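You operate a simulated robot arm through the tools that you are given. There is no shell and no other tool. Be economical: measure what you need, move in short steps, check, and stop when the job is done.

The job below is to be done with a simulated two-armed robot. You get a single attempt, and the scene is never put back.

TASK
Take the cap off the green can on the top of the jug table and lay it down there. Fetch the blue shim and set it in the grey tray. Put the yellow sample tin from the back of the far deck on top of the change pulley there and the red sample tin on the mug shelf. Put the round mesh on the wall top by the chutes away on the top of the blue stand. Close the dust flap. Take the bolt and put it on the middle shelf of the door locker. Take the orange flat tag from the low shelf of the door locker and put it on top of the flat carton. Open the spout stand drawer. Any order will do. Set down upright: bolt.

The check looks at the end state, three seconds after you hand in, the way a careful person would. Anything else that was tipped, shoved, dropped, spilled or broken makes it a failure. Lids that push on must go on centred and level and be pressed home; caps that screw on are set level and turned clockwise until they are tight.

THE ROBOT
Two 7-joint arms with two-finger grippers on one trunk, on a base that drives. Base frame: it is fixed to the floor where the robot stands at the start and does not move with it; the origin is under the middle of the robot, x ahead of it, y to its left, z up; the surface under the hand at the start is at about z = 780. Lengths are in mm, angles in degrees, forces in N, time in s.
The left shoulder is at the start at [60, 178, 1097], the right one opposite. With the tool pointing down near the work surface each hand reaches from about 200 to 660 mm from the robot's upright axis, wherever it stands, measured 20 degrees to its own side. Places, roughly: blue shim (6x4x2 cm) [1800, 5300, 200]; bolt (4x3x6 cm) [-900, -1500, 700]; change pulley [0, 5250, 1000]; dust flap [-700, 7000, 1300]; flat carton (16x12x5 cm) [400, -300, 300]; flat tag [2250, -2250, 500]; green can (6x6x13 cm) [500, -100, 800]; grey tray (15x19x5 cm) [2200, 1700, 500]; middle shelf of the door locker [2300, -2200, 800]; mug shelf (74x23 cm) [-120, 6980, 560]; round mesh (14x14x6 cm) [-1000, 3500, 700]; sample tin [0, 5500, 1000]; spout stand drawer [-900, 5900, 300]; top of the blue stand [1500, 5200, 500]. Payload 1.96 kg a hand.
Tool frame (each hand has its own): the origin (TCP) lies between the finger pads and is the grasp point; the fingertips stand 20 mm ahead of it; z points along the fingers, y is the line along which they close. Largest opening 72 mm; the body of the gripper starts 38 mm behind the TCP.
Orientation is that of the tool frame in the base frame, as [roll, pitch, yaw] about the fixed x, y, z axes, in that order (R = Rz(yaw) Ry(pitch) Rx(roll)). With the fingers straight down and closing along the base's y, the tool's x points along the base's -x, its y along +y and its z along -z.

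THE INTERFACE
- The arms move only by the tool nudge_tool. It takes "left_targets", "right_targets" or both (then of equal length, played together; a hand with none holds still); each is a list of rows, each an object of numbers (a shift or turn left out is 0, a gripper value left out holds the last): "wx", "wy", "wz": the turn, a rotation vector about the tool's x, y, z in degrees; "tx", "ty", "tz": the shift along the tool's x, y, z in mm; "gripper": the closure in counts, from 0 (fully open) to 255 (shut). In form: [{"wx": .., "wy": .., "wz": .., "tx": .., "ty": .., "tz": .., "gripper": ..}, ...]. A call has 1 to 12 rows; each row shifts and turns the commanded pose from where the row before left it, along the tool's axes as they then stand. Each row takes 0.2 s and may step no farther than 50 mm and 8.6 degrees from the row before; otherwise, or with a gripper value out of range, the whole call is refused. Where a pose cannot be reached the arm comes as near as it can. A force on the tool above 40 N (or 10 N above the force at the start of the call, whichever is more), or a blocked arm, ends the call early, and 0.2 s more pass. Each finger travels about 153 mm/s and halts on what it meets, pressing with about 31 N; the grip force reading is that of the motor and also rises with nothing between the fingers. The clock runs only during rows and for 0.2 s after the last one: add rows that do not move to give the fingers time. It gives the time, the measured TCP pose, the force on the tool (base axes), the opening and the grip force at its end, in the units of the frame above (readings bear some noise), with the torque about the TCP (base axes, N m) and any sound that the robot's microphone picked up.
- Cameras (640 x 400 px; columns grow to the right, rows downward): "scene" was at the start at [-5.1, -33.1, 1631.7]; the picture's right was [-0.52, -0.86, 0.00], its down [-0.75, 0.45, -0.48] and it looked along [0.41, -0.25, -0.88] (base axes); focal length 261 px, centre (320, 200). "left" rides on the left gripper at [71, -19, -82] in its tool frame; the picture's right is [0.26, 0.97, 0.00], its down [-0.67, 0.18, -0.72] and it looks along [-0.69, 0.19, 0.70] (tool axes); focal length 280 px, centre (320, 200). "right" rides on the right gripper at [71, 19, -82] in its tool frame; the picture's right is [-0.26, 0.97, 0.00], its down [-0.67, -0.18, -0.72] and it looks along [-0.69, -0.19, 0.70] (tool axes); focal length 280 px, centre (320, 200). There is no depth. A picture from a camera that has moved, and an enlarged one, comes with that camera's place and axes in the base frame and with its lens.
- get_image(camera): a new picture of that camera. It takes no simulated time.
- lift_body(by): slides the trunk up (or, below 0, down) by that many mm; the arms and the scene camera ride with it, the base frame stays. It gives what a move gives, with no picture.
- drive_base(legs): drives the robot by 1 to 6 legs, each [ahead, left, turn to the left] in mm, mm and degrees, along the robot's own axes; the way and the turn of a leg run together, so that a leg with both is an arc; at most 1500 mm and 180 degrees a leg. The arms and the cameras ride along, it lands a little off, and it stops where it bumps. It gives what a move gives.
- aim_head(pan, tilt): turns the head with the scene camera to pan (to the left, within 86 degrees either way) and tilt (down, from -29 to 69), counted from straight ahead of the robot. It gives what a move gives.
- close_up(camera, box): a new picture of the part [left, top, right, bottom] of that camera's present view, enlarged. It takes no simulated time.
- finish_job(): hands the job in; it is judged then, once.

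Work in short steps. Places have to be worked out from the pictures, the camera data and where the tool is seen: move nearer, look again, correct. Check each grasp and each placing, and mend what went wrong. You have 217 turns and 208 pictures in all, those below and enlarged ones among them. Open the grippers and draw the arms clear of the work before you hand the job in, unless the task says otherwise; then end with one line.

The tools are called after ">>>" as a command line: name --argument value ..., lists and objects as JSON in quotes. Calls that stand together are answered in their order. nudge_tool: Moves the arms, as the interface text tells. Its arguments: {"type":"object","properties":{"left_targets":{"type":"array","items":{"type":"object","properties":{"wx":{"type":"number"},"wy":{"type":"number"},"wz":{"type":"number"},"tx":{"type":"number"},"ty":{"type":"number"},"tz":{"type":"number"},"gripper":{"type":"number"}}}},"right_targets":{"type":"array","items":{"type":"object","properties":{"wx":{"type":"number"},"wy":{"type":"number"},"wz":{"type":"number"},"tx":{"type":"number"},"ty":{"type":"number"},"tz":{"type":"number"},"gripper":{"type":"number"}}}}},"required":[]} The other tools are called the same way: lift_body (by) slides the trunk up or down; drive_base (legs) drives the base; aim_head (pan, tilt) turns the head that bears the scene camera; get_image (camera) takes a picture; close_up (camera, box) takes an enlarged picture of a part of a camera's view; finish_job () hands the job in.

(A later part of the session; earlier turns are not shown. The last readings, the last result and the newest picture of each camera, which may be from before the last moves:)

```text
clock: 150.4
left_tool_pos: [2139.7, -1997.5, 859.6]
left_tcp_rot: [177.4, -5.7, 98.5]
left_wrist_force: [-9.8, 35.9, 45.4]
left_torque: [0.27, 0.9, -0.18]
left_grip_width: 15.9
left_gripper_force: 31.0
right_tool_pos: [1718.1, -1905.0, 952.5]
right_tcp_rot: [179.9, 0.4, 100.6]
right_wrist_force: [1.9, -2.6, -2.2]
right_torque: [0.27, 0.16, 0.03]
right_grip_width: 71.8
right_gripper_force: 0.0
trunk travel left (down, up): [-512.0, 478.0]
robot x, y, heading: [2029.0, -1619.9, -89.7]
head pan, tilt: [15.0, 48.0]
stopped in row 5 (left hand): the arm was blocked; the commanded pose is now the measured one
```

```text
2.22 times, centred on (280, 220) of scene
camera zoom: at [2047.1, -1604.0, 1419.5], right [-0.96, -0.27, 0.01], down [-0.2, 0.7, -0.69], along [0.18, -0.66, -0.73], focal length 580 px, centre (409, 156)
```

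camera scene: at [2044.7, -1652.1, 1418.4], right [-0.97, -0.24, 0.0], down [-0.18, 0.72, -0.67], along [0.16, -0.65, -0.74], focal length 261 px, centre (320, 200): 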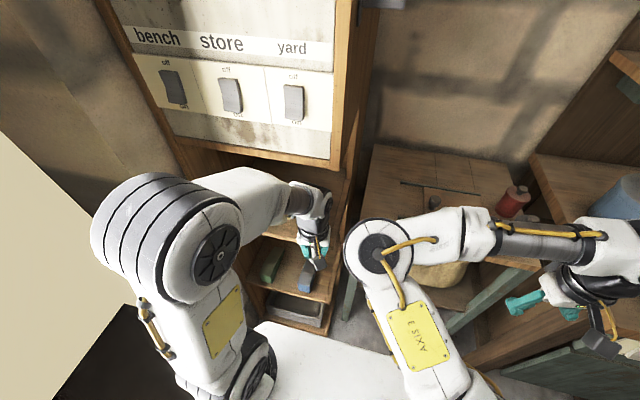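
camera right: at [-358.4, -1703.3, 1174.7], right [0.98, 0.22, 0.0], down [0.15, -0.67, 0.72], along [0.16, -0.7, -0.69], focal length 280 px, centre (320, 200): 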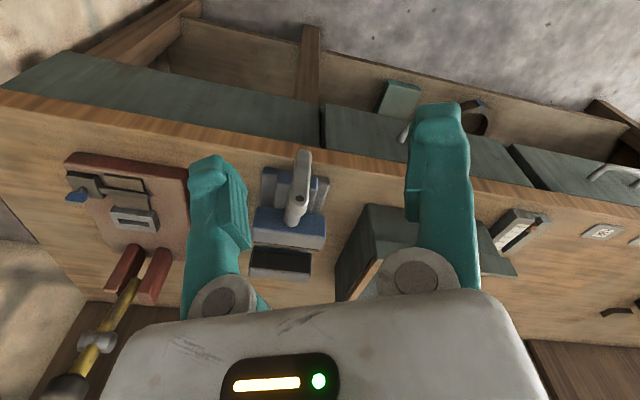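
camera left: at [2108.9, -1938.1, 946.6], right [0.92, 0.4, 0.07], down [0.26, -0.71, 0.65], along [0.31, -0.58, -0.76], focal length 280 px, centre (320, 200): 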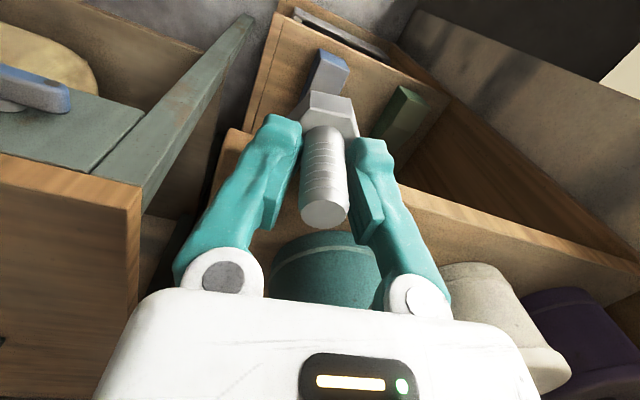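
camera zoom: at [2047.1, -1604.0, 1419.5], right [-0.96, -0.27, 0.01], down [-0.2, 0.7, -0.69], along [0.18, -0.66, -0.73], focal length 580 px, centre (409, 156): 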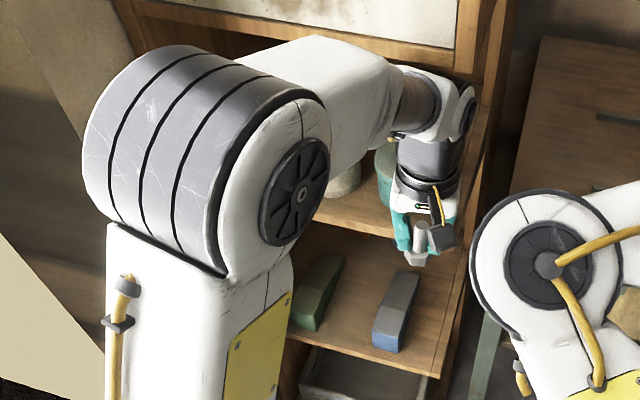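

The forearm jams on the cabinet front with a vertical hand. I back off 60 mm and tilt the hand ~25° forward (bolt will be pivoted upright against the shelf), so the wrist stays outside the cabinet.

>>> drive_base --legs '[[-70, 0, 0]]'

>>> nudge_tool --left_targets '[{"wy": -7.7}, {"wy": -7.7}, {"wy": -7.7}, {"wy": -7.7}, {"tz": -20}, {}]'

>>> close_up --camera "scene" --box '[170, 130, 390, 310]'

```text
clock: 151.4
left_tool_pos: [2137.0, -1953.4, 858.4]
left_tcp_rot: [177.8, -4.7, 98.6]
left_wrist_force: [-0.4, 0.3, -1.2]
left_torque: [-0.04, 0.03, 0.03]
left_grip_width: 15.6
left_gripper_force: 31.0
right_tool_pos: [1712.6, -1847.2, 950.5]
right_tcp_rot: [-179.9, -0.1, 99.8]
right_wrist_force: [0.5, 0.2, 0.3]
right_torque: [-0.03, 0.02, -0.02]
right_grip_width: 72.2
right_gripper_force: 0.0
trunk travel left (down, up): [-512.0, 478.0]
robot x, y, heading: [2027.8, -1560.8, -90.0]
head pan, tilt: [15.0, 48.0]
```

```text
clock: 152.8
left_tool_pos: [2134.6, -1945.4, 877.1]
left_tcp_rot: [177.5, 25.9, 97.3]
left_wrist_force: [-0.1, 0.0, -1.7]
left_torque: [0.0, -0.01, 0.01]
left_grip_width: 15.5
left_gripper_force: 31.2
right_tool_pos: [1712.3, -1848.8, 950.1]
right_tcp_rot: [180.0, -0.2, 99.8]
right_wrist_force: [-0.5, -0.2, -1.0]
right_torque: [0.01, 0.01, -0.02]
right_grip_width: 72.1
right_gripper_force: 0.0
trunk travel left (down, up): [-512.0, 478.0]
robot x, y, heading: [2028.1, -1558.3, -90.2]
head pan, tilt: [15.0, 48.0]
```

```text
2.22 times, centred on (280, 220) of scene
camera zoom: at [2046.6, -1577.3, 1418.4], right [-0.97, -0.25, 0.0], down [-0.19, 0.72, -0.67], along [0.17, -0.65, -0.74], focal length 580 px, centre (409, 156)
```

zoom: 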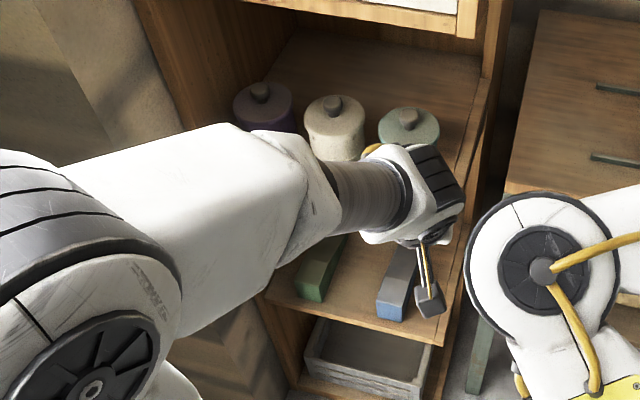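

Now the view is clear: panel at x ≈ 2107, teal pot at [2183, −2092], r ≈ 38. I move the TCP to [2129, −2042, ~882].

>>> nudge_tool --left_targets '[{"tx": -22.4, "ty": -4.5, "tz": 9.5}, {"tx": -22.4, "ty": -4.5, "tz": 9.5}, {"tx": -22.4, "ty": -4.5, "tz": 9.5}, {"tx": -22.4, "ty": -4.5, "tz": 9.5}, {}]'

>>> get_image --camera "left"

>>> close_up --camera "scene" --box '[170, 130, 390, 310]'

```text
clock: 154.0
left_tool_pos: [2130.2, -2045.0, 880.5]
left_tcp_rot: [177.6, 26.1, 97.3]
left_wrist_force: [-0.3, 3.5, 18.1]
left_torque: [0.15, 0.0, -0.04]
left_grip_width: 15.9
left_gripper_force: 31.1
right_tool_pos: [1713.2, -1847.6, 949.9]
right_tcp_rot: [180.0, -0.1, 99.9]
right_wrist_force: [-0.8, 0.1, -0.9]
right_torque: [0.0, -0.01, 0.01]
right_grip_width: 71.8
right_gripper_force: 0.0
trunk travel left (down, up): [-512.0, 478.0]
robot x, y, heading: [2028.3, -1563.3, -90.3]
head pan, tilt: [15.0, 48.0]
```

```text
123 pictures are left
camera left: at [2096.5, -1949.6, 921.7], right [0.92, 0.37, -0.08], down [0.19, -0.27, 0.95], along [0.33, -0.89, -0.32], focal length 280 px, centre (320, 200)
```

left: 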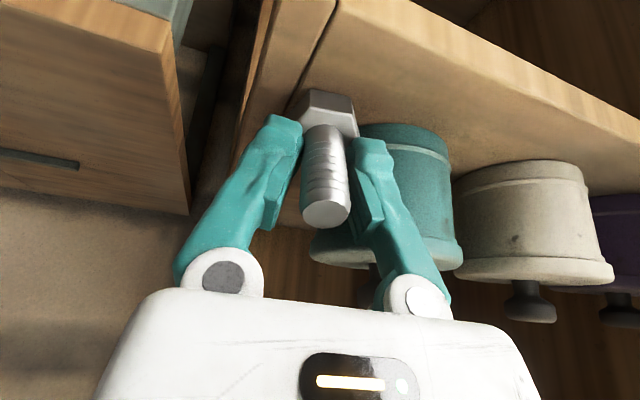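

```text
2.22 times, centred on (280, 220) of scene
camera zoom: at [2046.2, -1574.3, 1418.6], right [-0.97, -0.25, 0.0], down [-0.19, 0.72, -0.67], along [0.17, -0.65, -0.74], focal length 580 px, centre (409, 156)
```

zoom: 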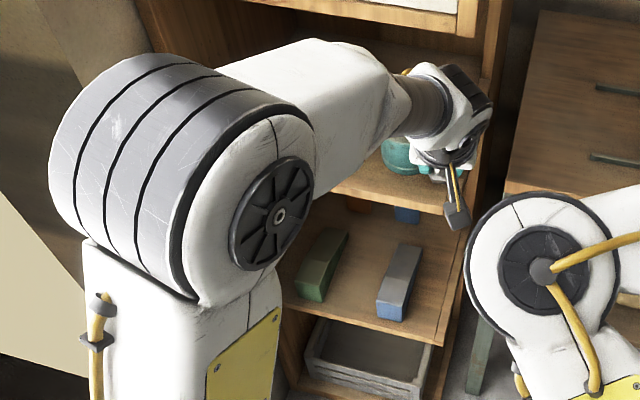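

The bolt's edge already touches the shelf (18 N up). I press down 6 mm in small steps to pivot it upright in the grip.

>>> nudge_tool --left_targets '[{"tx": 0.9, "tz": 1.8}, {}, {"tx": 0.9, "tz": 1.8}, {}, {"tx": 0.9, "tz": 1.8}, {}]'

>>> get_image --camera "left"

```text
clock: 154.8
left_tool_pos: [2130.9, -2046.5, 879.6]
left_tcp_rot: [177.9, 26.7, 97.3]
left_wrist_force: [0.2, 3.0, 16.4]
left_torque: [0.19, 0.06, -0.02]
left_grip_width: 15.4
left_gripper_force: 31.3
right_tool_pos: [1713.1, -1846.6, 948.7]
right_tcp_rot: [179.9, 0.0, 99.9]
right_wrist_force: [0.4, 1.6, 0.1]
right_torque: [0.0, -0.01, -0.01]
right_grip_width: 72.0
right_gripper_force: 0.1
trunk travel left (down, up): [-512.0, 478.0]
robot x, y, heading: [2025.8, -1563.3, -90.4]
head pan, tilt: [15.0, 48.0]
stopped in row 4 (left hand): the force on the tool passed its limit at 42 N (the readings are from after the stop); the commanded pose is now the measured one
```

```text
121 pictures are left
camera left: at [2096.6, -1950.2, 920.7], right [0.92, 0.37, -0.09], down [0.19, -0.26, 0.95], along [0.33, -0.89, -0.31], focal length 280 px, centre (320, 200)
```

left: 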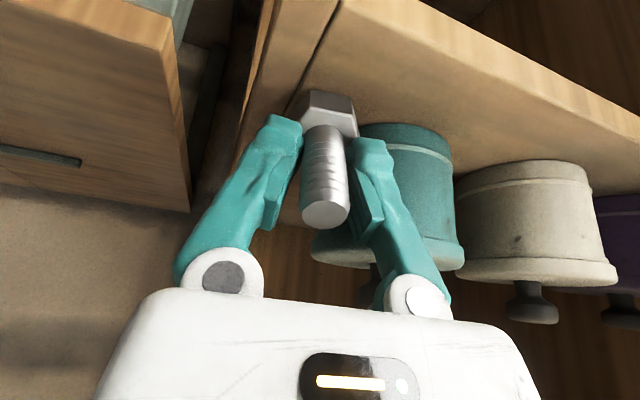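

The pads hold too tightly to pivot. I reduce the hand tilt by 8° and then release; at ~18° the heavy hex head will rock flat.

>>> nudge_tool --left_targets '[{"wy": 4}, {"wy": 4}, {}]'

```text
clock: 155.6
left_tool_pos: [2130.8, -2047.9, 878.4]
left_tcp_rot: [177.9, 18.5, 97.7]
left_wrist_force: [1.5, -11.1, 25.3]
left_torque: [-0.23, 0.06, 0.04]
left_grip_width: 15.7
left_gripper_force: 31.3
right_tool_pos: [1712.9, -1848.2, 949.9]
right_tcp_rot: [-179.9, -0.1, 99.8]
right_wrist_force: [0.0, -0.9, 0.2]
right_torque: [0.0, -0.01, -0.05]
right_grip_width: 72.1
right_gripper_force: 0.1
trunk travel left (down, up): [-512.0, 478.0]
robot x, y, heading: [2026.2, -1562.7, -90.1]
head pan, tilt: [15.0, 48.0]
```

Went fine; 6° more.

>>> nudge_tool --left_targets '[{"wy": 3, "tz": -1}, {"wy": 3}, {}]'

>>> nudge_tool --left_targets '[{"gripper": 215}, {"gripper": 190}, {"gripper": 165}, {"gripper": 140}, {}]'

>>> get_image --camera "left"

```text
clock: 156.2
left_tool_pos: [2129.4, -2046.3, 879.1]
left_tcp_rot: [177.8, 14.4, 97.5]
left_wrist_force: [0.5, 2.5, 13.0]
left_torque: [0.22, 0.15, -0.03]
left_grip_width: 15.5
left_gripper_force: 31.0
right_tool_pos: [1713.2, -1846.8, 950.1]
right_tcp_rot: [179.9, 0.0, 99.8]
right_wrist_force: [0.8, 0.3, 0.1]
right_torque: [-0.02, 0.02, -0.01]
right_grip_width: 71.9
right_gripper_force: 0.1
trunk travel left (down, up): [-512.0, 478.0]
robot x, y, heading: [2024.9, -1559.4, -90.1]
head pan, tilt: [15.0, 48.0]
stopped in row 2 (left hand): the force on the tool passed its limit at 75 N (the readings are from after the stop); the commanded pose is now the measured one
```

```text
clock: 157.3
left_tool_pos: [2130.0, -2046.6, 876.8]
left_tcp_rot: [177.9, 14.3, 97.6]
left_wrist_force: [1.1, -0.7, -0.3]
left_torque: [0.0, 0.0, -0.05]
left_grip_width: 32.5
left_gripper_force: 0.1
right_tool_pos: [1712.4, -1848.8, 949.0]
right_tcp_rot: [180.0, -0.2, 99.7]
right_wrist_force: [1.0, -0.8, 0.4]
right_torque: [-0.03, 0.02, 0.01]
right_grip_width: 72.0
right_gripper_force: 0.0
trunk travel left (down, up): [-512.0, 478.0]
robot x, y, heading: [2027.6, -1559.3, -90.3]
head pan, tilt: [15.0, 48.0]
```

```text
120 pictures are left
camera left: at [2098.3, -1961.1, 937.8], right [0.92, 0.39, -0.03], down [0.22, -0.45, 0.87], along [0.32, -0.8, -0.5], focal length 280 px, centre (320, 200)
```

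left: 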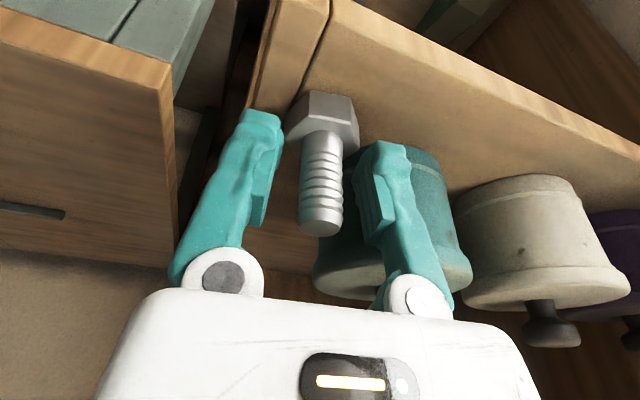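

The bolt stands free and upright. I pull the hand straight back and verify.

>>> nudge_tool --left_targets '[{"tx": 20, "tz": -6}, {"tx": 40, "tz": -12}, {"tx": 45, "tz": -12}, {"tx": 45}]'

>>> get_image --camera "left"

>>> close_up --camera "scene" --box '[220, 130, 400, 310]'

```text
clock: 158.3
left_tool_pos: [2109.8, -1892.9, 868.1]
left_tcp_rot: [177.8, 14.4, 97.5]
left_wrist_force: [-0.1, -0.6, -0.9]
left_torque: [0.02, -0.01, 0.01]
left_grip_width: 32.6
left_gripper_force: 0.0
right_tool_pos: [1712.4, -1848.3, 949.8]
right_tcp_rot: [-180.0, -0.1, 99.8]
right_wrist_force: [0.6, 1.6, -0.1]
right_torque: [0.01, -0.01, -0.02]
right_grip_width: 72.0
right_gripper_force: 0.0
trunk travel left (down, up): [-512.0, 478.0]
robot x, y, heading: [2028.8, -1562.2, -90.3]
head pan, tilt: [15.0, 48.0]
```

```text
119 pictures are left
camera left: at [2077.7, -1807.8, 928.2], right [0.92, 0.39, -0.03], down [0.22, -0.45, 0.87], along [0.32, -0.81, -0.5], focal length 280 px, centre (320, 200)
```

left: 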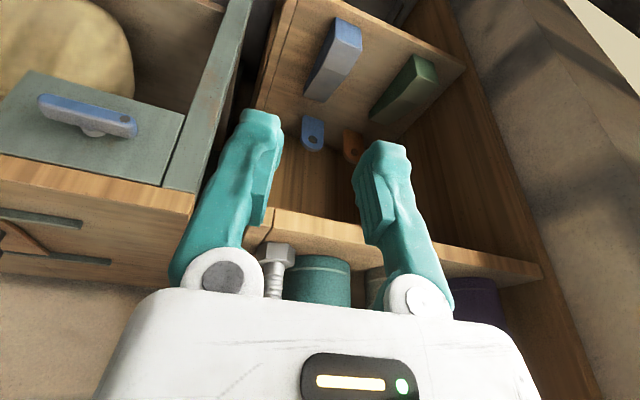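

```text
2.22 times, centred on (310, 220) of scene
camera zoom: at [2046.6, -1575.7, 1418.5], right [-0.97, -0.26, 0.0], down [-0.19, 0.72, -0.67], along [0.17, -0.65, -0.74], focal length 580 px, centre (342, 156)
```

zoom: 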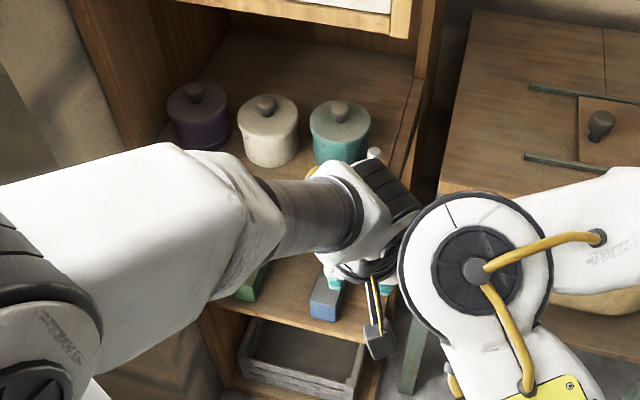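

Bolt upright on the shelf: done. The orange tag with a hole lies on the low shelf behind the bars, at about [2305, −2210]. I back 150 mm, lower the trunk 220 and look in.

>>> drive_base --legs '[[-150, 0, 0]]'

>>> lift_body --by -240

>>> nudge_tool --left_targets '[{"wy": -8, "gripper": 0}, {"wy": -8}, {"wy": -8}, {"wy": -8}, {"wy": -8}, {"wy": -6}]'

>>> get_image --camera "left"

>>> close_up --camera "scene" --box '[200, 100, 420, 280]'

```text
clock: 159.7
left_tool_pos: [2111.4, -1744.3, 867.5]
left_tcp_rot: [177.8, 14.4, 97.5]
left_wrist_force: [0.1, 1.0, 0.4]
left_torque: [0.0, 0.0, -0.01]
left_grip_width: 32.4
left_gripper_force: 0.1
right_tool_pos: [1714.3, -1697.8, 950.1]
right_tcp_rot: [179.9, 0.0, 99.7]
right_wrist_force: [0.9, 0.8, 0.6]
right_torque: [-0.04, 0.01, -0.01]
right_grip_width: 72.0
right_gripper_force: 0.1
trunk travel left (down, up): [-512.0, 478.0]
robot x, y, heading: [2028.5, -1410.6, -90.2]
head pan, tilt: [15.0, 48.0]
```

```text
clock: 162.2
left_tool_pos: [2111.5, -1745.4, 626.4]
left_tcp_rot: [177.8, 14.5, 97.4]
left_wrist_force: [-0.4, 0.5, 0.0]
left_torque: [-0.01, 0.0, -0.02]
left_grip_width: 32.3
left_gripper_force: 0.1
right_tool_pos: [1714.1, -1700.2, 709.2]
right_tcp_rot: [180.0, -0.2, 99.8]
right_wrist_force: [-0.1, 0.0, -0.6]
right_torque: [0.02, 0.02, 0.02]
right_grip_width: 72.1
right_gripper_force: 0.1
trunk travel left (down, up): [-272.0, 718.0]
robot x, y, heading: [2027.1, -1409.5, -90.4]
head pan, tilt: [15.0, 48.0]
```

```text
clock: 163.6
left_tool_pos: [2077.1, -1798.4, 634.2]
left_tcp_rot: [173.6, 59.5, 93.5]
left_wrist_force: [-0.3, -0.2, 0.4]
left_torque: [0.0, 0.0, 0.02]
left_grip_width: 72.2
left_gripper_force: 0.0
left hand out of reach, approached as far as the arm can: row 2, 3, 4, 5, 6
right_tool_pos: [1708.3, -1696.2, 709.7]
right_tcp_rot: [-180.0, -0.2, 98.7]
right_wrist_force: [-0.4, 0.3, -0.5]
right_torque: [0.05, -0.01, -0.01]
right_grip_width: 72.0
right_gripper_force: 0.2
trunk travel left (down, up): [-272.0, 718.0]
robot x, y, heading: [2030.0, -1414.5, -90.4]
head pan, tilt: [15.0, 48.0]
```

```text
117 pictures are left
camera left: at [2043.5, -1694.4, 613.6], right [0.94, 0.28, -0.17], down [0.08, 0.29, 0.95], along [0.32, -0.91, 0.25], focal length 280 px, centre (320, 200)
```

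left: 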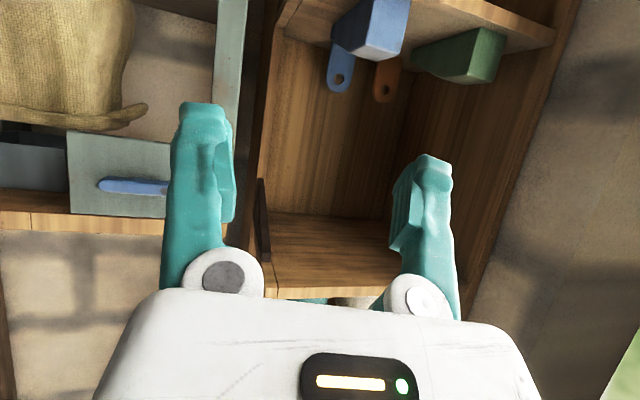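

```text
2.22 times, centred on (310, 190) of scene
camera zoom: at [2047.4, -1427.6, 1178.4], right [-0.97, -0.26, 0.0], down [-0.19, 0.72, -0.67], along [0.17, -0.65, -0.74], focal length 580 px, centre (342, 222)
```

zoom: 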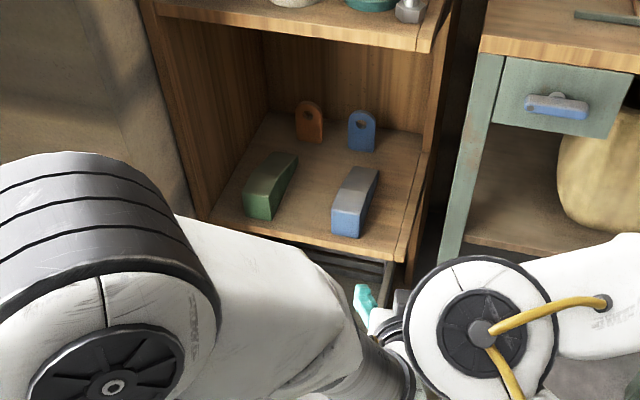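

The orange tag stands upright at about [2330, −2252], z 450–545, ~50 mm wide, behind the green bar. I'll reach over the bar with a tilted hand. I shift left 110 mm, lower the trunk 150 more and set the tilt.

>>> drive_base --legs '[[0, 110, 0]]'

>>> lift_body --by -150

>>> nudge_tool --left_targets '[{"wy": 4, "wz": -4}, {"wy": 4}, {"tx": -40}, {"tx": -40}, {"tx": -40, "ty": 20}, {"tx": -20, "ty": 40}]'

>>> get_image --camera "scene"

```text
clock: 164.8
left_tool_pos: [2185.3, -1796.3, 633.8]
left_tcp_rot: [173.3, 59.4, 92.8]
left_wrist_force: [-0.5, -0.4, -0.1]
left_torque: [-0.03, -0.01, -0.01]
left_grip_width: 71.9
left_gripper_force: 0.0
right_tool_pos: [1820.0, -1696.9, 708.6]
right_tcp_rot: [179.9, -0.1, 99.0]
right_wrist_force: [-0.6, -0.5, -0.2]
right_torque: [-0.04, -0.01, -0.01]
right_grip_width: 72.2
right_gripper_force: 0.1
trunk travel left (down, up): [-272.0, 718.0]
robot x, y, heading: [2139.2, -1408.9, -90.1]
head pan, tilt: [15.0, 48.0]
```

```text
clock: 166.6
left_tool_pos: [2185.0, -1794.9, 483.7]
left_tcp_rot: [173.2, 59.2, 92.7]
left_wrist_force: [0.1, -0.5, 0.1]
left_torque: [-0.01, -0.01, 0.0]
left_grip_width: 71.9
left_gripper_force: 0.1
right_tool_pos: [1818.8, -1698.1, 559.8]
right_tcp_rot: [180.0, 0.0, 98.9]
right_wrist_force: [0.6, -0.2, 0.1]
right_torque: [0.03, -0.01, 0.02]
right_grip_width: 72.1
right_gripper_force: 0.0
trunk travel left (down, up): [-122.0, 868.0]
robot x, y, heading: [2136.4, -1412.2, -90.2]
head pan, tilt: [15.0, 48.0]
```

```text
clock: 167.6
left_tool_pos: [2231.3, -1805.1, 493.8]
left_tcp_rot: [171.4, 44.4, 95.2]
left_wrist_force: [1.0, -0.4, -0.8]
left_torque: [-0.01, 0.02, -0.02]
left_grip_width: 72.0
left_gripper_force: 0.1
right_tool_pos: [1817.4, -1695.5, 559.4]
right_tcp_rot: [179.7, 0.2, 98.4]
right_wrist_force: [-0.4, 0.8, 0.3]
right_torque: [0.0, 0.01, -0.02]
right_grip_width: 72.1
right_gripper_force: 0.0
trunk travel left (down, up): [-122.0, 868.0]
robot x, y, heading: [2137.8, -1412.4, -90.4]
head pan, tilt: [15.0, 48.0]
stopped in row 5 (left hand): the arm was blocked; the commanded pose is now the measured one
```

```text
115 pictures are left
camera scene: at [2157.3, -1427.6, 1028.4], right [-0.97, -0.26, 0.0], down [-0.19, 0.72, -0.67], along [0.17, -0.65, -0.74], focal length 261 px, centre (320, 200)
```

scene: 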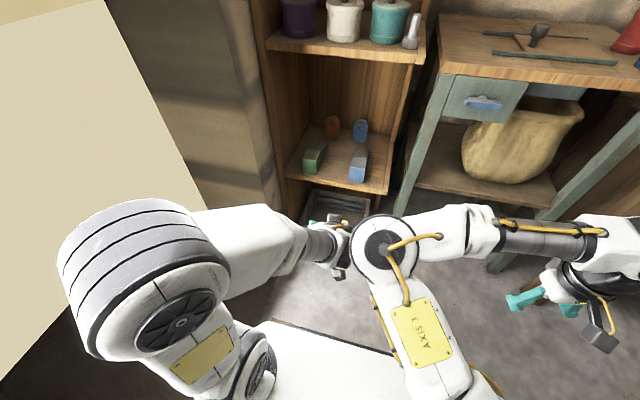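

The left arm is blocked, probably by the right elbow in the middle. I move the right hand outward and up, then retry.

>>> nudge_tool --right_targets '[{"ty": -40}, {"ty": -40}, {"ty": -40}, {"tz": -40}, {"tz": -40}, {"tz": -40}]'

>>> nudge_tool --left_targets '[{"tz": 30, "ty": 20}, {"tz": 30, "ty": 20}, {"tx": -30, "ty": 20}, {"tx": -30, "ty": 20}]'

>>> get_image --camera "scene"

```text
clock: 169.0
left_tool_pos: [2229.3, -1804.1, 494.9]
left_tcp_rot: [171.4, 44.6, 95.3]
left_wrist_force: [0.9, -0.3, 0.0]
left_torque: [-0.01, 0.02, 0.03]
left_grip_width: 71.9
left_gripper_force: 0.1
right_tool_pos: [1698.6, -1714.0, 679.8]
right_tcp_rot: [179.7, 0.2, 98.3]
right_wrist_force: [-0.3, 0.4, 0.2]
right_torque: [0.0, 0.04, -0.02]
right_grip_width: 71.9
right_gripper_force: 0.1
trunk travel left (down, up): [-122.0, 868.0]
robot x, y, heading: [2140.7, -1414.3, -89.8]
head pan, tilt: [15.0, 48.0]
```

```text
clock: 170.0
left_tool_pos: [2323.6, -1872.4, 502.7]
left_tcp_rot: [171.4, 44.5, 95.2]
left_wrist_force: [-0.2, 0.6, -0.3]
left_torque: [0.01, -0.01, -0.03]
left_grip_width: 72.0
left_gripper_force: 0.1
right_tool_pos: [1698.2, -1714.3, 679.8]
right_tcp_rot: [179.7, 0.1, 98.3]
right_wrist_force: [-0.2, 0.8, -0.5]
right_torque: [-0.01, -0.03, 0.03]
right_grip_width: 71.9
right_gripper_force: 0.1
trunk travel left (down, up): [-122.0, 868.0]
robot x, y, heading: [2138.2, -1414.9, -90.2]
head pan, tilt: [15.0, 48.0]
```

```text
114 pictures are left
camera scene: at [2157.3, -1427.6, 1028.4], right [-0.97, -0.26, 0.0], down [-0.19, 0.72, -0.67], along [0.17, -0.65, -0.74], focal length 261 px, centre (320, 200)
```

scene: 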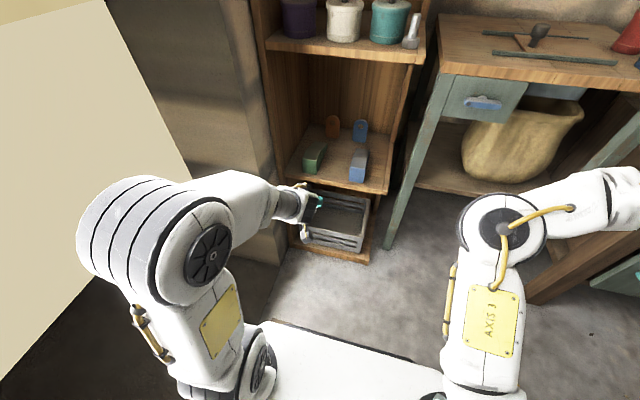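

The way is clear now. I raise the hand 45 mm and drive forward 230 mm.

>>> nudge_tool --left_targets '[{"tx": -16, "tz": -16}, {"tx": -16, "tz": -16}, {}]'

>>> drive_base --legs '[[230, 0, 0]]'

>>> get_image --camera "scene"

>>> get_image --camera "left"

```text
clock: 170.8
left_tool_pos: [2320.9, -1872.5, 546.2]
left_tcp_rot: [171.4, 44.6, 95.2]
left_wrist_force: [0.5, 0.2, -0.1]
left_torque: [-0.01, 0.01, 0.0]
left_grip_width: 72.2
left_gripper_force: 0.1
right_tool_pos: [1698.0, -1714.7, 678.7]
right_tcp_rot: [179.7, 0.2, 98.5]
right_wrist_force: [0.2, -1.0, -0.3]
right_torque: [-0.03, 0.02, 0.0]
right_grip_width: 72.1
right_gripper_force: 0.1
trunk travel left (down, up): [-122.0, 868.0]
robot x, y, heading: [2141.4, -1411.5, -90.2]
head pan, tilt: [15.0, 48.0]
```

```text
clock: 172.5
left_tool_pos: [2330.1, -2098.5, 546.2]
left_tcp_rot: [171.3, 44.6, 96.2]
left_wrist_force: [0.1, 0.0, 0.2]
left_torque: [0.0, 0.0, 0.01]
left_grip_width: 72.1
left_gripper_force: 0.1
right_tool_pos: [1704.2, -1950.1, 679.3]
right_tcp_rot: [179.6, 0.3, 99.3]
right_wrist_force: [0.9, 1.2, 0.1]
right_torque: [0.02, 0.0, 0.02]
right_grip_width: 71.9
right_gripper_force: 0.0
trunk travel left (down, up): [-122.0, 868.0]
robot x, y, heading: [2138.0, -1640.4, -89.3]
head pan, tilt: [15.0, 48.0]
```

```text
113 pictures are left
camera scene: at [2158.8, -1655.8, 1028.4], right [-0.96, -0.27, 0.0], down [-0.2, 0.72, -0.67], along [0.18, -0.64, -0.74], focal length 261 px, centre (320, 200)
```

scene: 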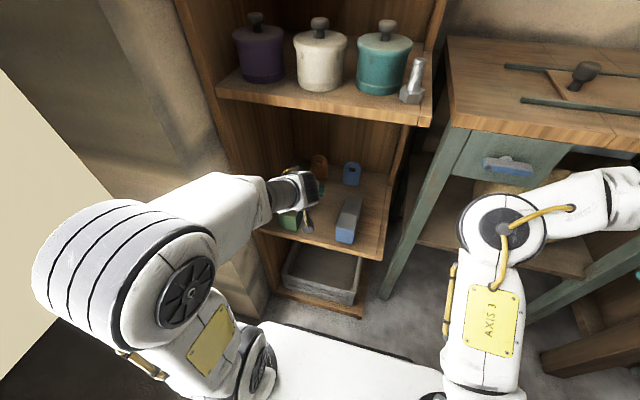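

```text
112 pictures are left
camera left: at [2288.6, -1997.0, 552.4], right [0.92, 0.39, -0.08], down [0.07, 0.04, 1.0], along [0.39, -0.92, 0.01], focal length 280 px, centre (320, 200)
```

left: 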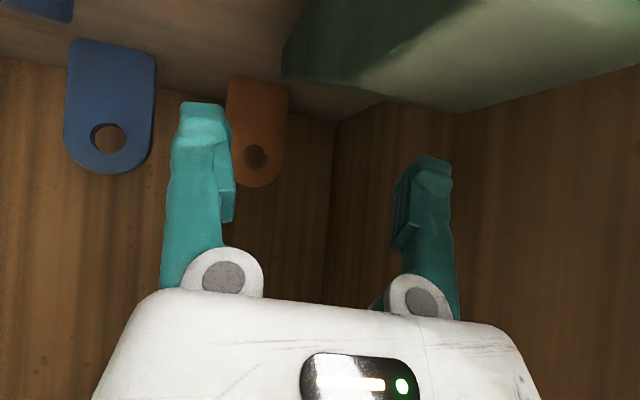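

Tag confirmed: centre x ≈ 2332, y ≈ −2252, top 548, ~52 wide. I square the hand (closing along x, 45° tilt), advance 80 mm, and look.

>>> nudge_tool --left_targets '[{"wx": 6.5, "wy": -0.4, "wz": 2.2}, {"wx": 6.5, "wy": -0.4, "wz": 2.2}, {"tx": -28, "tz": 28}, {"tx": -28, "tz": 28}, {}]'

>>> get_image --camera "left"

>>> close_up --camera "scene" --box '[220, 100, 420, 280]'

```text
clock: 173.7
left_tool_pos: [2328.8, -2179.5, 546.0]
left_tcp_rot: [-180.0, 45.0, 89.9]
left_wrist_force: [-0.2, 0.2, -0.3]
left_torque: [0.01, -0.02, -0.01]
left_grip_width: 72.0
left_gripper_force: 0.1
right_tool_pos: [1702.9, -1950.4, 678.1]
right_tcp_rot: [179.6, 0.2, 99.4]
right_wrist_force: [-0.2, 0.1, 0.3]
right_torque: [0.02, 0.01, 0.02]
right_grip_width: 71.8
right_gripper_force: 0.0
trunk travel left (down, up): [-122.0, 868.0]
robot x, y, heading: [2141.0, -1643.9, -89.2]
head pan, tilt: [15.0, 48.0]
```

```text
111 pictures are left
camera left: at [2312.0, -2070.0, 554.5], right [0.97, 0.18, -0.19], down [0.18, 0.03, 0.98], along [0.19, -0.98, -0.01], focal length 280 px, centre (320, 200)
```

left: 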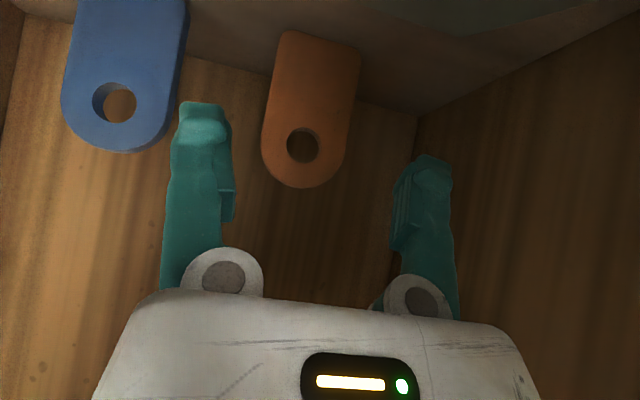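

```text
2.22 times, centred on (320, 190) of scene
camera zoom: at [2158.8, -1656.0, 1028.4], right [-0.96, -0.27, 0.0], down [-0.2, 0.72, -0.67], along [0.18, -0.64, -0.74], focal length 580 px, centre (320, 222)
```

zoom: 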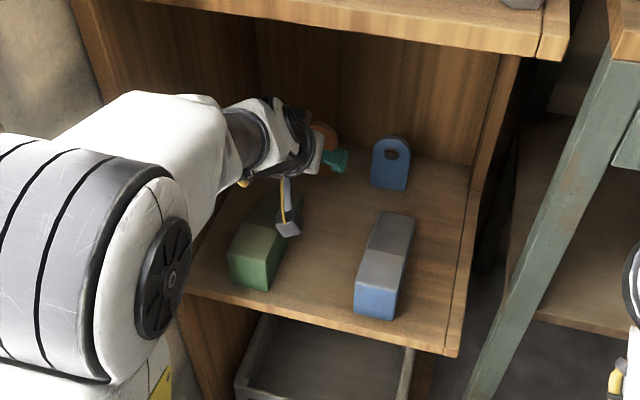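

Well aligned. I advance to TCP [2329, −2250, 526] and close on the tag's sides.

>>> nudge_tool --left_targets '[{"tx": -18, "tz": 32}, {"tx": -18, "tz": 32}, {}, {"gripper": 40}, {"gripper": 70}, {"gripper": 130}, {"gripper": 130}]'

>>> get_image --camera "left"

```text
clock: 175.3
left_tool_pos: [2328.6, -2247.9, 525.5]
left_tcp_rot: [179.9, 44.9, 89.9]
left_wrist_force: [-0.1, 0.4, -0.1]
left_torque: [0.04, -0.02, -0.02]
left_grip_width: 50.7
left_gripper_force: 30.8
right_tool_pos: [1704.1, -1950.8, 679.2]
right_tcp_rot: [179.7, 0.2, 99.3]
right_wrist_force: [0.2, -0.1, 0.6]
right_torque: [-0.01, -0.02, -0.01]
right_grip_width: 72.0
right_gripper_force: 0.0
trunk travel left (down, up): [-122.0, 868.0]
robot x, y, heading: [2137.9, -1637.8, -89.1]
head pan, tilt: [15.0, 48.0]
```

```text
109 pictures are left
camera left: at [2311.9, -2138.2, 533.4], right [0.97, 0.18, -0.19], down [0.18, 0.03, 0.98], along [0.19, -0.98, -0.01], focal length 280 px, centre (320, 200)
```

left: 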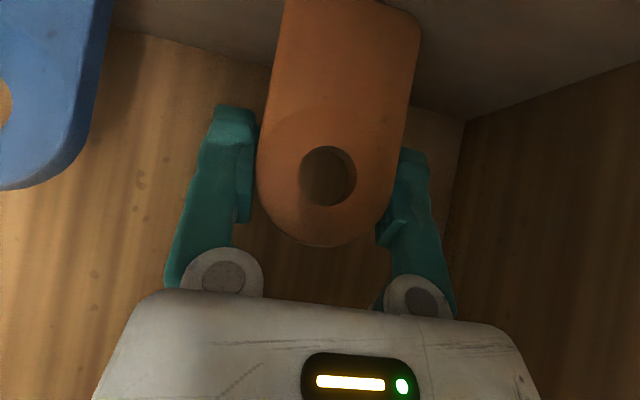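

Tag gripped (51 mm). I lift it 62 mm and drive straight back.

>>> nudge_tool --left_targets '[{"tx": -15, "tz": -15}, {"tx": -15, "tz": -15}, {"tx": -14, "tz": -14}, {}]'

>>> drive_base --legs '[[-450, 0, 0]]'

>>> get_image --camera "left"

>>> get_image --camera "scene"

```text
clock: 176.3
left_tool_pos: [2328.9, -2249.9, 590.5]
left_tcp_rot: [180.0, 45.0, 89.8]
left_wrist_force: [-0.1, -0.9, -1.1]
left_torque: [0.01, 0.01, 0.0]
left_grip_width: 50.7
left_gripper_force: 30.7
right_tool_pos: [1705.1, -1949.4, 679.1]
right_tcp_rot: [179.6, 0.1, 99.3]
right_wrist_force: [0.7, 0.5, 0.0]
right_torque: [0.01, 0.0, 0.02]
right_grip_width: 71.8
right_gripper_force: 0.1
trunk travel left (down, up): [-122.0, 868.0]
robot x, y, heading: [2138.6, -1638.4, -89.2]
head pan, tilt: [15.0, 48.0]
```

```text
clock: 179.0
left_tool_pos: [2322.9, -1801.8, 589.0]
left_tcp_rot: [-179.9, 44.9, 89.8]
left_wrist_force: [-0.3, 0.3, -1.0]
left_torque: [0.0, 0.01, -0.01]
left_grip_width: 50.8
left_gripper_force: 30.9
right_tool_pos: [1697.8, -1499.8, 680.2]
right_tcp_rot: [179.6, 0.2, 99.1]
right_wrist_force: [-0.4, -0.4, -0.2]
right_torque: [-0.03, -0.02, -0.01]
right_grip_width: 71.9
right_gripper_force: 0.0
trunk travel left (down, up): [-122.0, 868.0]
robot x, y, heading: [2132.1, -1192.9, -89.5]
head pan, tilt: [15.0, 48.0]
```

```text
108 pictures are left
camera left: at [2305.1, -1692.3, 597.6], right [0.97, 0.18, -0.19], down [0.18, 0.03, 0.98], along [0.18, -0.98, -0.01], focal length 280 px, centre (320, 200)
```

left: 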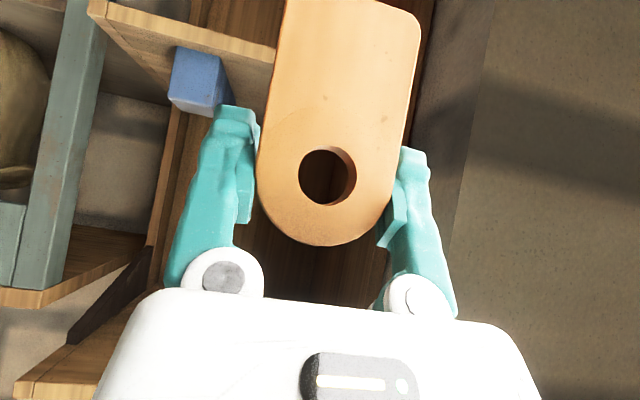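

```text
107 pictures are left
camera scene: at [2153.8, -1207.4, 1028.4], right [-0.96, -0.27, 0.0], down [-0.2, 0.72, -0.67], along [0.18, -0.64, -0.74], focal length 261 px, centre (320, 200)
```

scene: 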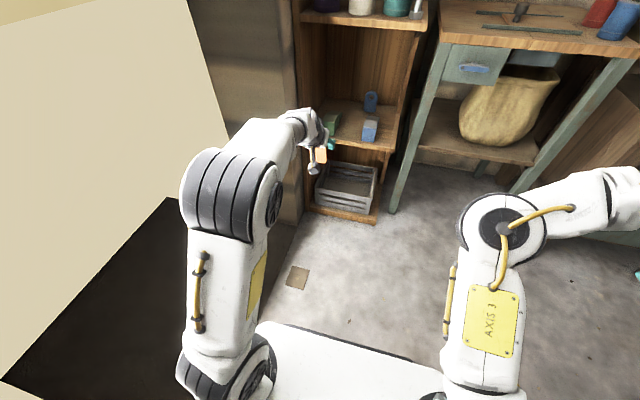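

Tag secured. I travel sideways west, turn to face +x and come in front of the jug table's right part.

>>> drive_base --legs '[[0, -1500, 0], [0, -830, 0], [0, 0, 89.5], [-230, 0, 0], [0, 740, 0]]'

>>> aim_head --pan 0 --tilt 35

>>> get_image --camera "scene"

>>> get_image --camera "left"

```text
clock: 199.3
left_tool_pos: [205.2, -248.5, 589.4]
left_tcp_rot: [-180.0, 44.9, 177.3]
left_wrist_force: [0.1, -0.1, -0.2]
left_torque: [0.0, -0.01, -0.04]
left_grip_width: 49.8
left_gripper_force: 30.8
right_tool_pos: [-121.8, -858.4, 679.0]
right_tcp_rot: [179.7, 0.2, -173.4]
right_wrist_force: [0.2, 0.1, 0.3]
right_torque: [0.01, 0.01, -0.02]
right_grip_width: 72.0
right_gripper_force: 0.1
trunk travel left (down, up): [-122.0, 868.0]
robot x, y, heading: [-409.7, -408.3, -1.9]
head pan, tilt: [15.0, 48.0]
```

```text
clock: 200.1
left_tool_pos: [205.6, -248.0, 590.3]
left_tcp_rot: [180.0, 45.0, 177.2]
left_wrist_force: [0.2, 0.3, -0.6]
left_torque: [-0.01, -0.02, 0.0]
left_grip_width: 49.6
left_gripper_force: 30.8
right_tool_pos: [-122.7, -857.7, 678.3]
right_tcp_rot: [179.7, 0.2, -173.4]
right_wrist_force: [-0.4, 0.5, -0.3]
right_torque: [0.01, 0.0, -0.02]
right_grip_width: 72.2
right_gripper_force: 0.1
trunk travel left (down, up): [-122.0, 868.0]
robot x, y, heading: [-408.6, -407.7, -1.9]
head pan, tilt: [0.0, 35.0]
```

```text
106 pictures are left
camera scene: at [-384.0, -409.3, 1047.4], right [-0.03, -1.0, 0.0], down [-0.57, 0.02, -0.82], along [0.82, -0.03, -0.57], focal length 261 px, centre (320, 200)
```

scene: 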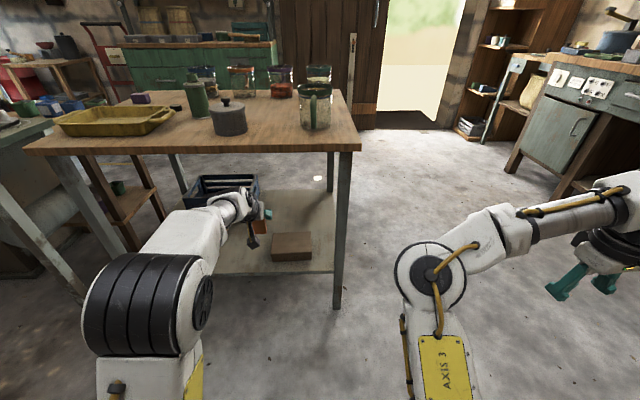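

```text
105 pictures are left
camera left: at [98.6, -261.2, 597.6], right [-0.14, 0.97, -0.19], down [-0.02, 0.18, 0.98], along [0.99, 0.14, -0.01], focal length 280 px, centre (320, 200)
```

left: 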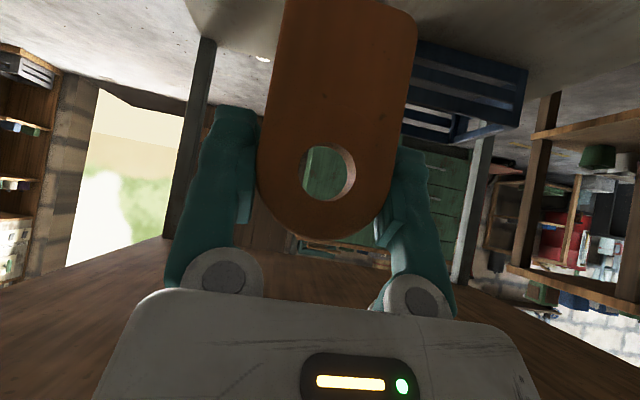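

The carton top is centred near [381, −322], z ≈ 325, under the table. I lower the trunk 120 and bring the left hand to vertical here in front of the table, then view.

>>> lift_body --by -120

>>> nudge_tool --left_targets '[{"wy": 8}, {"wy": 8}, {"wy": 8}, {"wy": 8}, {"wy": 8}, {"wy": 5}, {}]'

>>> drive_base --legs '[[0, -74, 1.9]]'

>>> get_image --camera "scene"

>>> get_image --camera "left"

```text
clock: 201.6
left_tool_pos: [206.0, -248.5, 470.4]
left_tcp_rot: [180.0, 45.0, 177.2]
left_wrist_force: [0.0, -1.1, 0.5]
left_torque: [-0.02, -0.01, -0.01]
left_grip_width: 49.6
left_gripper_force: 31.0
right_tool_pos: [-122.3, -859.4, 560.1]
right_tcp_rot: [179.6, 0.2, -173.3]
right_wrist_force: [0.2, 0.2, -0.6]
right_torque: [0.04, 0.01, 0.05]
right_grip_width: 71.9
right_gripper_force: 0.0
trunk travel left (down, up): [-2.0, 988.0]
robot x, y, heading: [-413.5, -408.1, -1.6]
head pan, tilt: [0.0, 35.0]
```

```text
clock: 203.2
left_tool_pos: [204.8, -246.8, 470.1]
left_tcp_rot: [-180.0, 23.0, 177.2]
left_wrist_force: [0.2, 0.5, -0.1]
left_torque: [-0.01, 0.01, 0.04]
left_grip_width: 49.8
left_gripper_force: 31.4
left hand out of reach, approached as far as the arm can: row 3, 4, 5, 6
right_tool_pos: [-122.8, -859.2, 558.6]
right_tcp_rot: [179.7, 0.2, -173.4]
right_wrist_force: [0.3, 0.3, 0.3]
right_torque: [0.02, 0.0, -0.01]
right_grip_width: 72.4
right_gripper_force: 0.1
trunk travel left (down, up): [-2.0, 988.0]
robot x, y, heading: [-409.2, -408.1, -1.9]
head pan, tilt: [0.0, 35.0]
```

```text
clock: 204.2
left_tool_pos: [198.4, -302.6, 470.2]
left_tcp_rot: [-180.0, 23.0, 179.0]
left_wrist_force: [-0.3, 0.2, -0.7]
left_torque: [-0.01, 0.0, 0.03]
left_grip_width: 49.6
left_gripper_force: 31.3
right_tool_pos: [-109.0, -923.6, 559.4]
right_tcp_rot: [179.7, 0.2, -171.5]
right_wrist_force: [-0.4, 0.5, -0.1]
right_torque: [-0.02, 0.0, -0.04]
right_grip_width: 72.0
right_gripper_force: 0.0
trunk travel left (down, up): [-2.0, 988.0]
robot x, y, heading: [-413.0, -481.2, -0.1]
head pan, tilt: [0.0, 35.0]
```

```text
104 pictures are left
camera scene: at [-385.3, -483.1, 927.4], right [0.0, -1.0, 0.0], down [-0.57, 0.0, -0.82], along [0.82, 0.0, -0.57], focal length 261 px, centre (320, 200)
```

scene: 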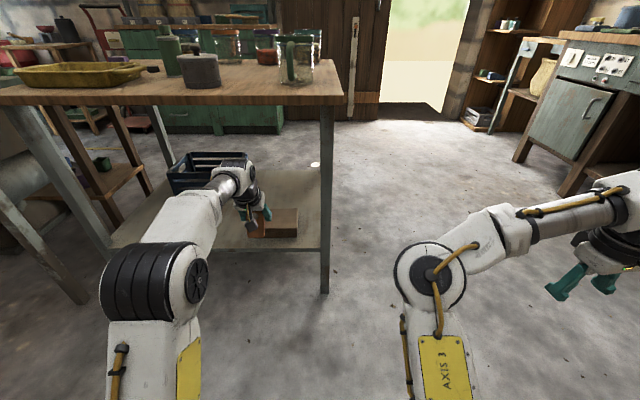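

```text
103 pictures are left
camera left: at [103.0, -319.5, 517.5], right [-0.22, 0.97, -0.1], down [0.34, 0.18, 0.92], along [0.91, 0.17, -0.37], focal length 280 px, centre (320, 200)
```

left: 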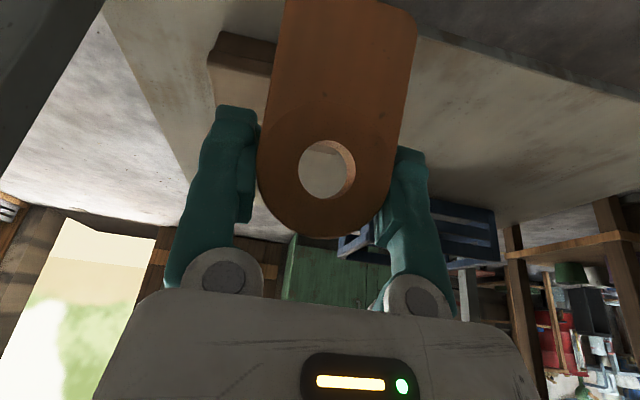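

I drive 222 mm ahead so the tag comes over the carton, then check.

>>> drive_base --legs '[[210, -19, 0]]'

>>> nudge_tool --left_targets '[{"tx": 20, "tz": -8}, {"tx": 20, "tz": -8, "wy": 4}, {}]'

>>> get_image --camera "left"

>>> close_up --camera "scene" --box '[150, 120, 390, 300]'

```text
clock: 205.8
left_tool_pos: [407.6, -321.3, 469.6]
left_tcp_rot: [180.0, 23.0, 179.1]
left_wrist_force: [0.8, 0.2, -0.5]
left_torque: [0.01, -0.01, -0.02]
left_grip_width: 49.6
left_gripper_force: 31.2
right_tool_pos: [100.7, -942.6, 558.0]
right_tcp_rot: [179.8, 0.2, -171.4]
right_wrist_force: [0.0, 0.3, -0.4]
right_torque: [-0.01, -0.03, 0.01]
right_grip_width: 72.2
right_gripper_force: 0.1
trunk travel left (down, up): [-2.0, 988.0]
robot x, y, heading: [-205.8, -508.8, -0.2]
head pan, tilt: [0.0, 35.0]
```

```text
clock: 206.7
left_tool_pos: [375.5, -318.7, 470.4]
left_tcp_rot: [-180.0, 20.9, 179.1]
left_wrist_force: [0.3, 0.8, -0.2]
left_torque: [0.02, 0.05, -0.01]
left_grip_width: 49.4
left_gripper_force: 31.2
left hand out of reach, approached as far as the arm can: row 2
right_tool_pos: [100.0, -941.7, 559.2]
right_tcp_rot: [179.7, 0.2, -171.4]
right_wrist_force: [-1.1, 0.3, 0.6]
right_torque: [-0.05, -0.03, 0.05]
right_grip_width: 72.0
right_gripper_force: 0.1
trunk travel left (down, up): [-2.0, 988.0]
robot x, y, heading: [-205.4, -500.9, 0.2]
head pan, tilt: [0.0, 35.0]
```

```text
102 pictures are left
camera left: at [281.1, -336.6, 520.9], right [-0.23, 0.97, -0.09], down [0.38, 0.18, 0.91], along [0.9, 0.17, -0.41], focal length 280 px, centre (320, 200)
```

left: 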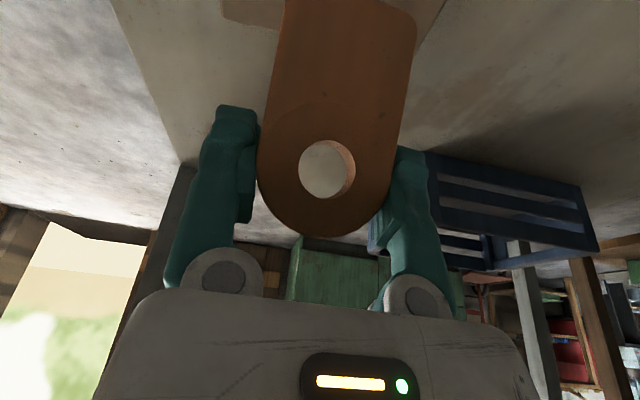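

```text
2.22 times, centred on (270, 210) of scene
camera zoom: at [-175.7, -502.8, 927.4], right [0.0, -1.0, 0.0], down [-0.57, 0.0, -0.82], along [0.82, 0.0, -0.57], focal length 580 px, centre (431, 178)
```

zoom: 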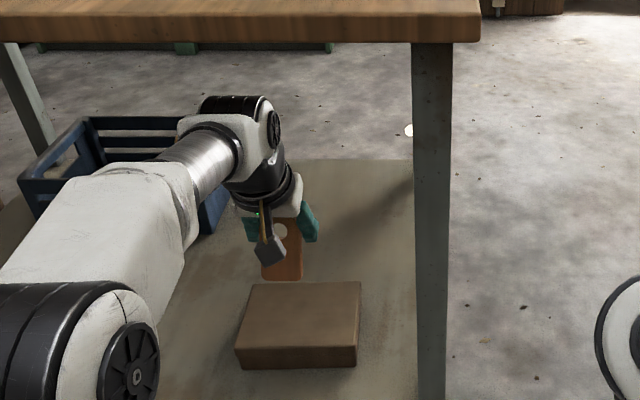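

Carton top: x 311–427, y −241…−401, z 325. I bring the tag's lower edge just above x ≈ 321 on the carton.

>>> nudge_tool --left_targets '[{"tx": 22.6, "tz": 27.8}, {"tx": 22.6, "tz": 27.8}, {}]'

>>> nudge_tool --left_targets '[{"tx": 1.1, "tz": 2.8}, {}, {"tx": 1.1, "tz": 2.8}, {}]'

>>> close_up --camera "scene" --box '[190, 160, 350, 300]'

```text
clock: 207.4
left_tool_pos: [349.0, -319.3, 401.6]
left_tcp_rot: [-180.0, 19.0, 179.1]
left_wrist_force: [-0.2, 0.3, 0.2]
left_torque: [-0.02, -0.01, -0.04]
left_grip_width: 49.1
left_gripper_force: 31.2
right_tool_pos: [100.6, -942.8, 559.3]
right_tcp_rot: [179.6, 0.1, -171.4]
right_wrist_force: [0.6, 0.0, 0.8]
right_torque: [0.0, -0.01, 0.01]
right_grip_width: 72.1
right_gripper_force: 0.0
trunk travel left (down, up): [-2.0, 988.0]
robot x, y, heading: [-203.7, -503.3, 0.1]
head pan, tilt: [0.0, 35.0]
```

```text
clock: 208.4
left_tool_pos: [349.6, -319.7, 396.2]
left_tcp_rot: [-180.0, 18.9, 179.1]
left_wrist_force: [-0.3, -0.2, -0.9]
left_torque: [0.01, -0.01, 0.02]
left_grip_width: 49.5
left_gripper_force: 30.8
right_tool_pos: [100.1, -942.1, 559.8]
right_tcp_rot: [179.7, 0.1, -171.4]
right_wrist_force: [0.1, 0.3, 0.3]
right_torque: [-0.03, -0.01, 0.03]
right_grip_width: 72.0
right_gripper_force: 0.1
trunk travel left (down, up): [-2.0, 988.0]
robot x, y, heading: [-205.0, -502.4, 0.1]
head pan, tilt: [0.0, 35.0]
```

```text
2.86 times, centred on (270, 230) of scene
camera zoom: at [-175.7, -502.8, 927.4], right [0.0, -1.0, 0.0], down [-0.57, 0.0, -0.82], along [0.82, 0.0, -0.57], focal length 746 px, centre (463, 114)
```

zoom: 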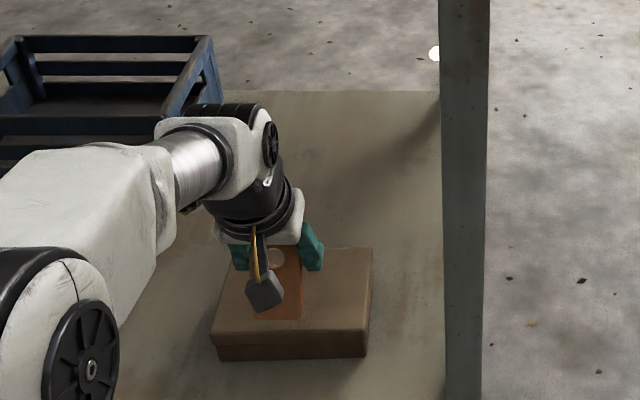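

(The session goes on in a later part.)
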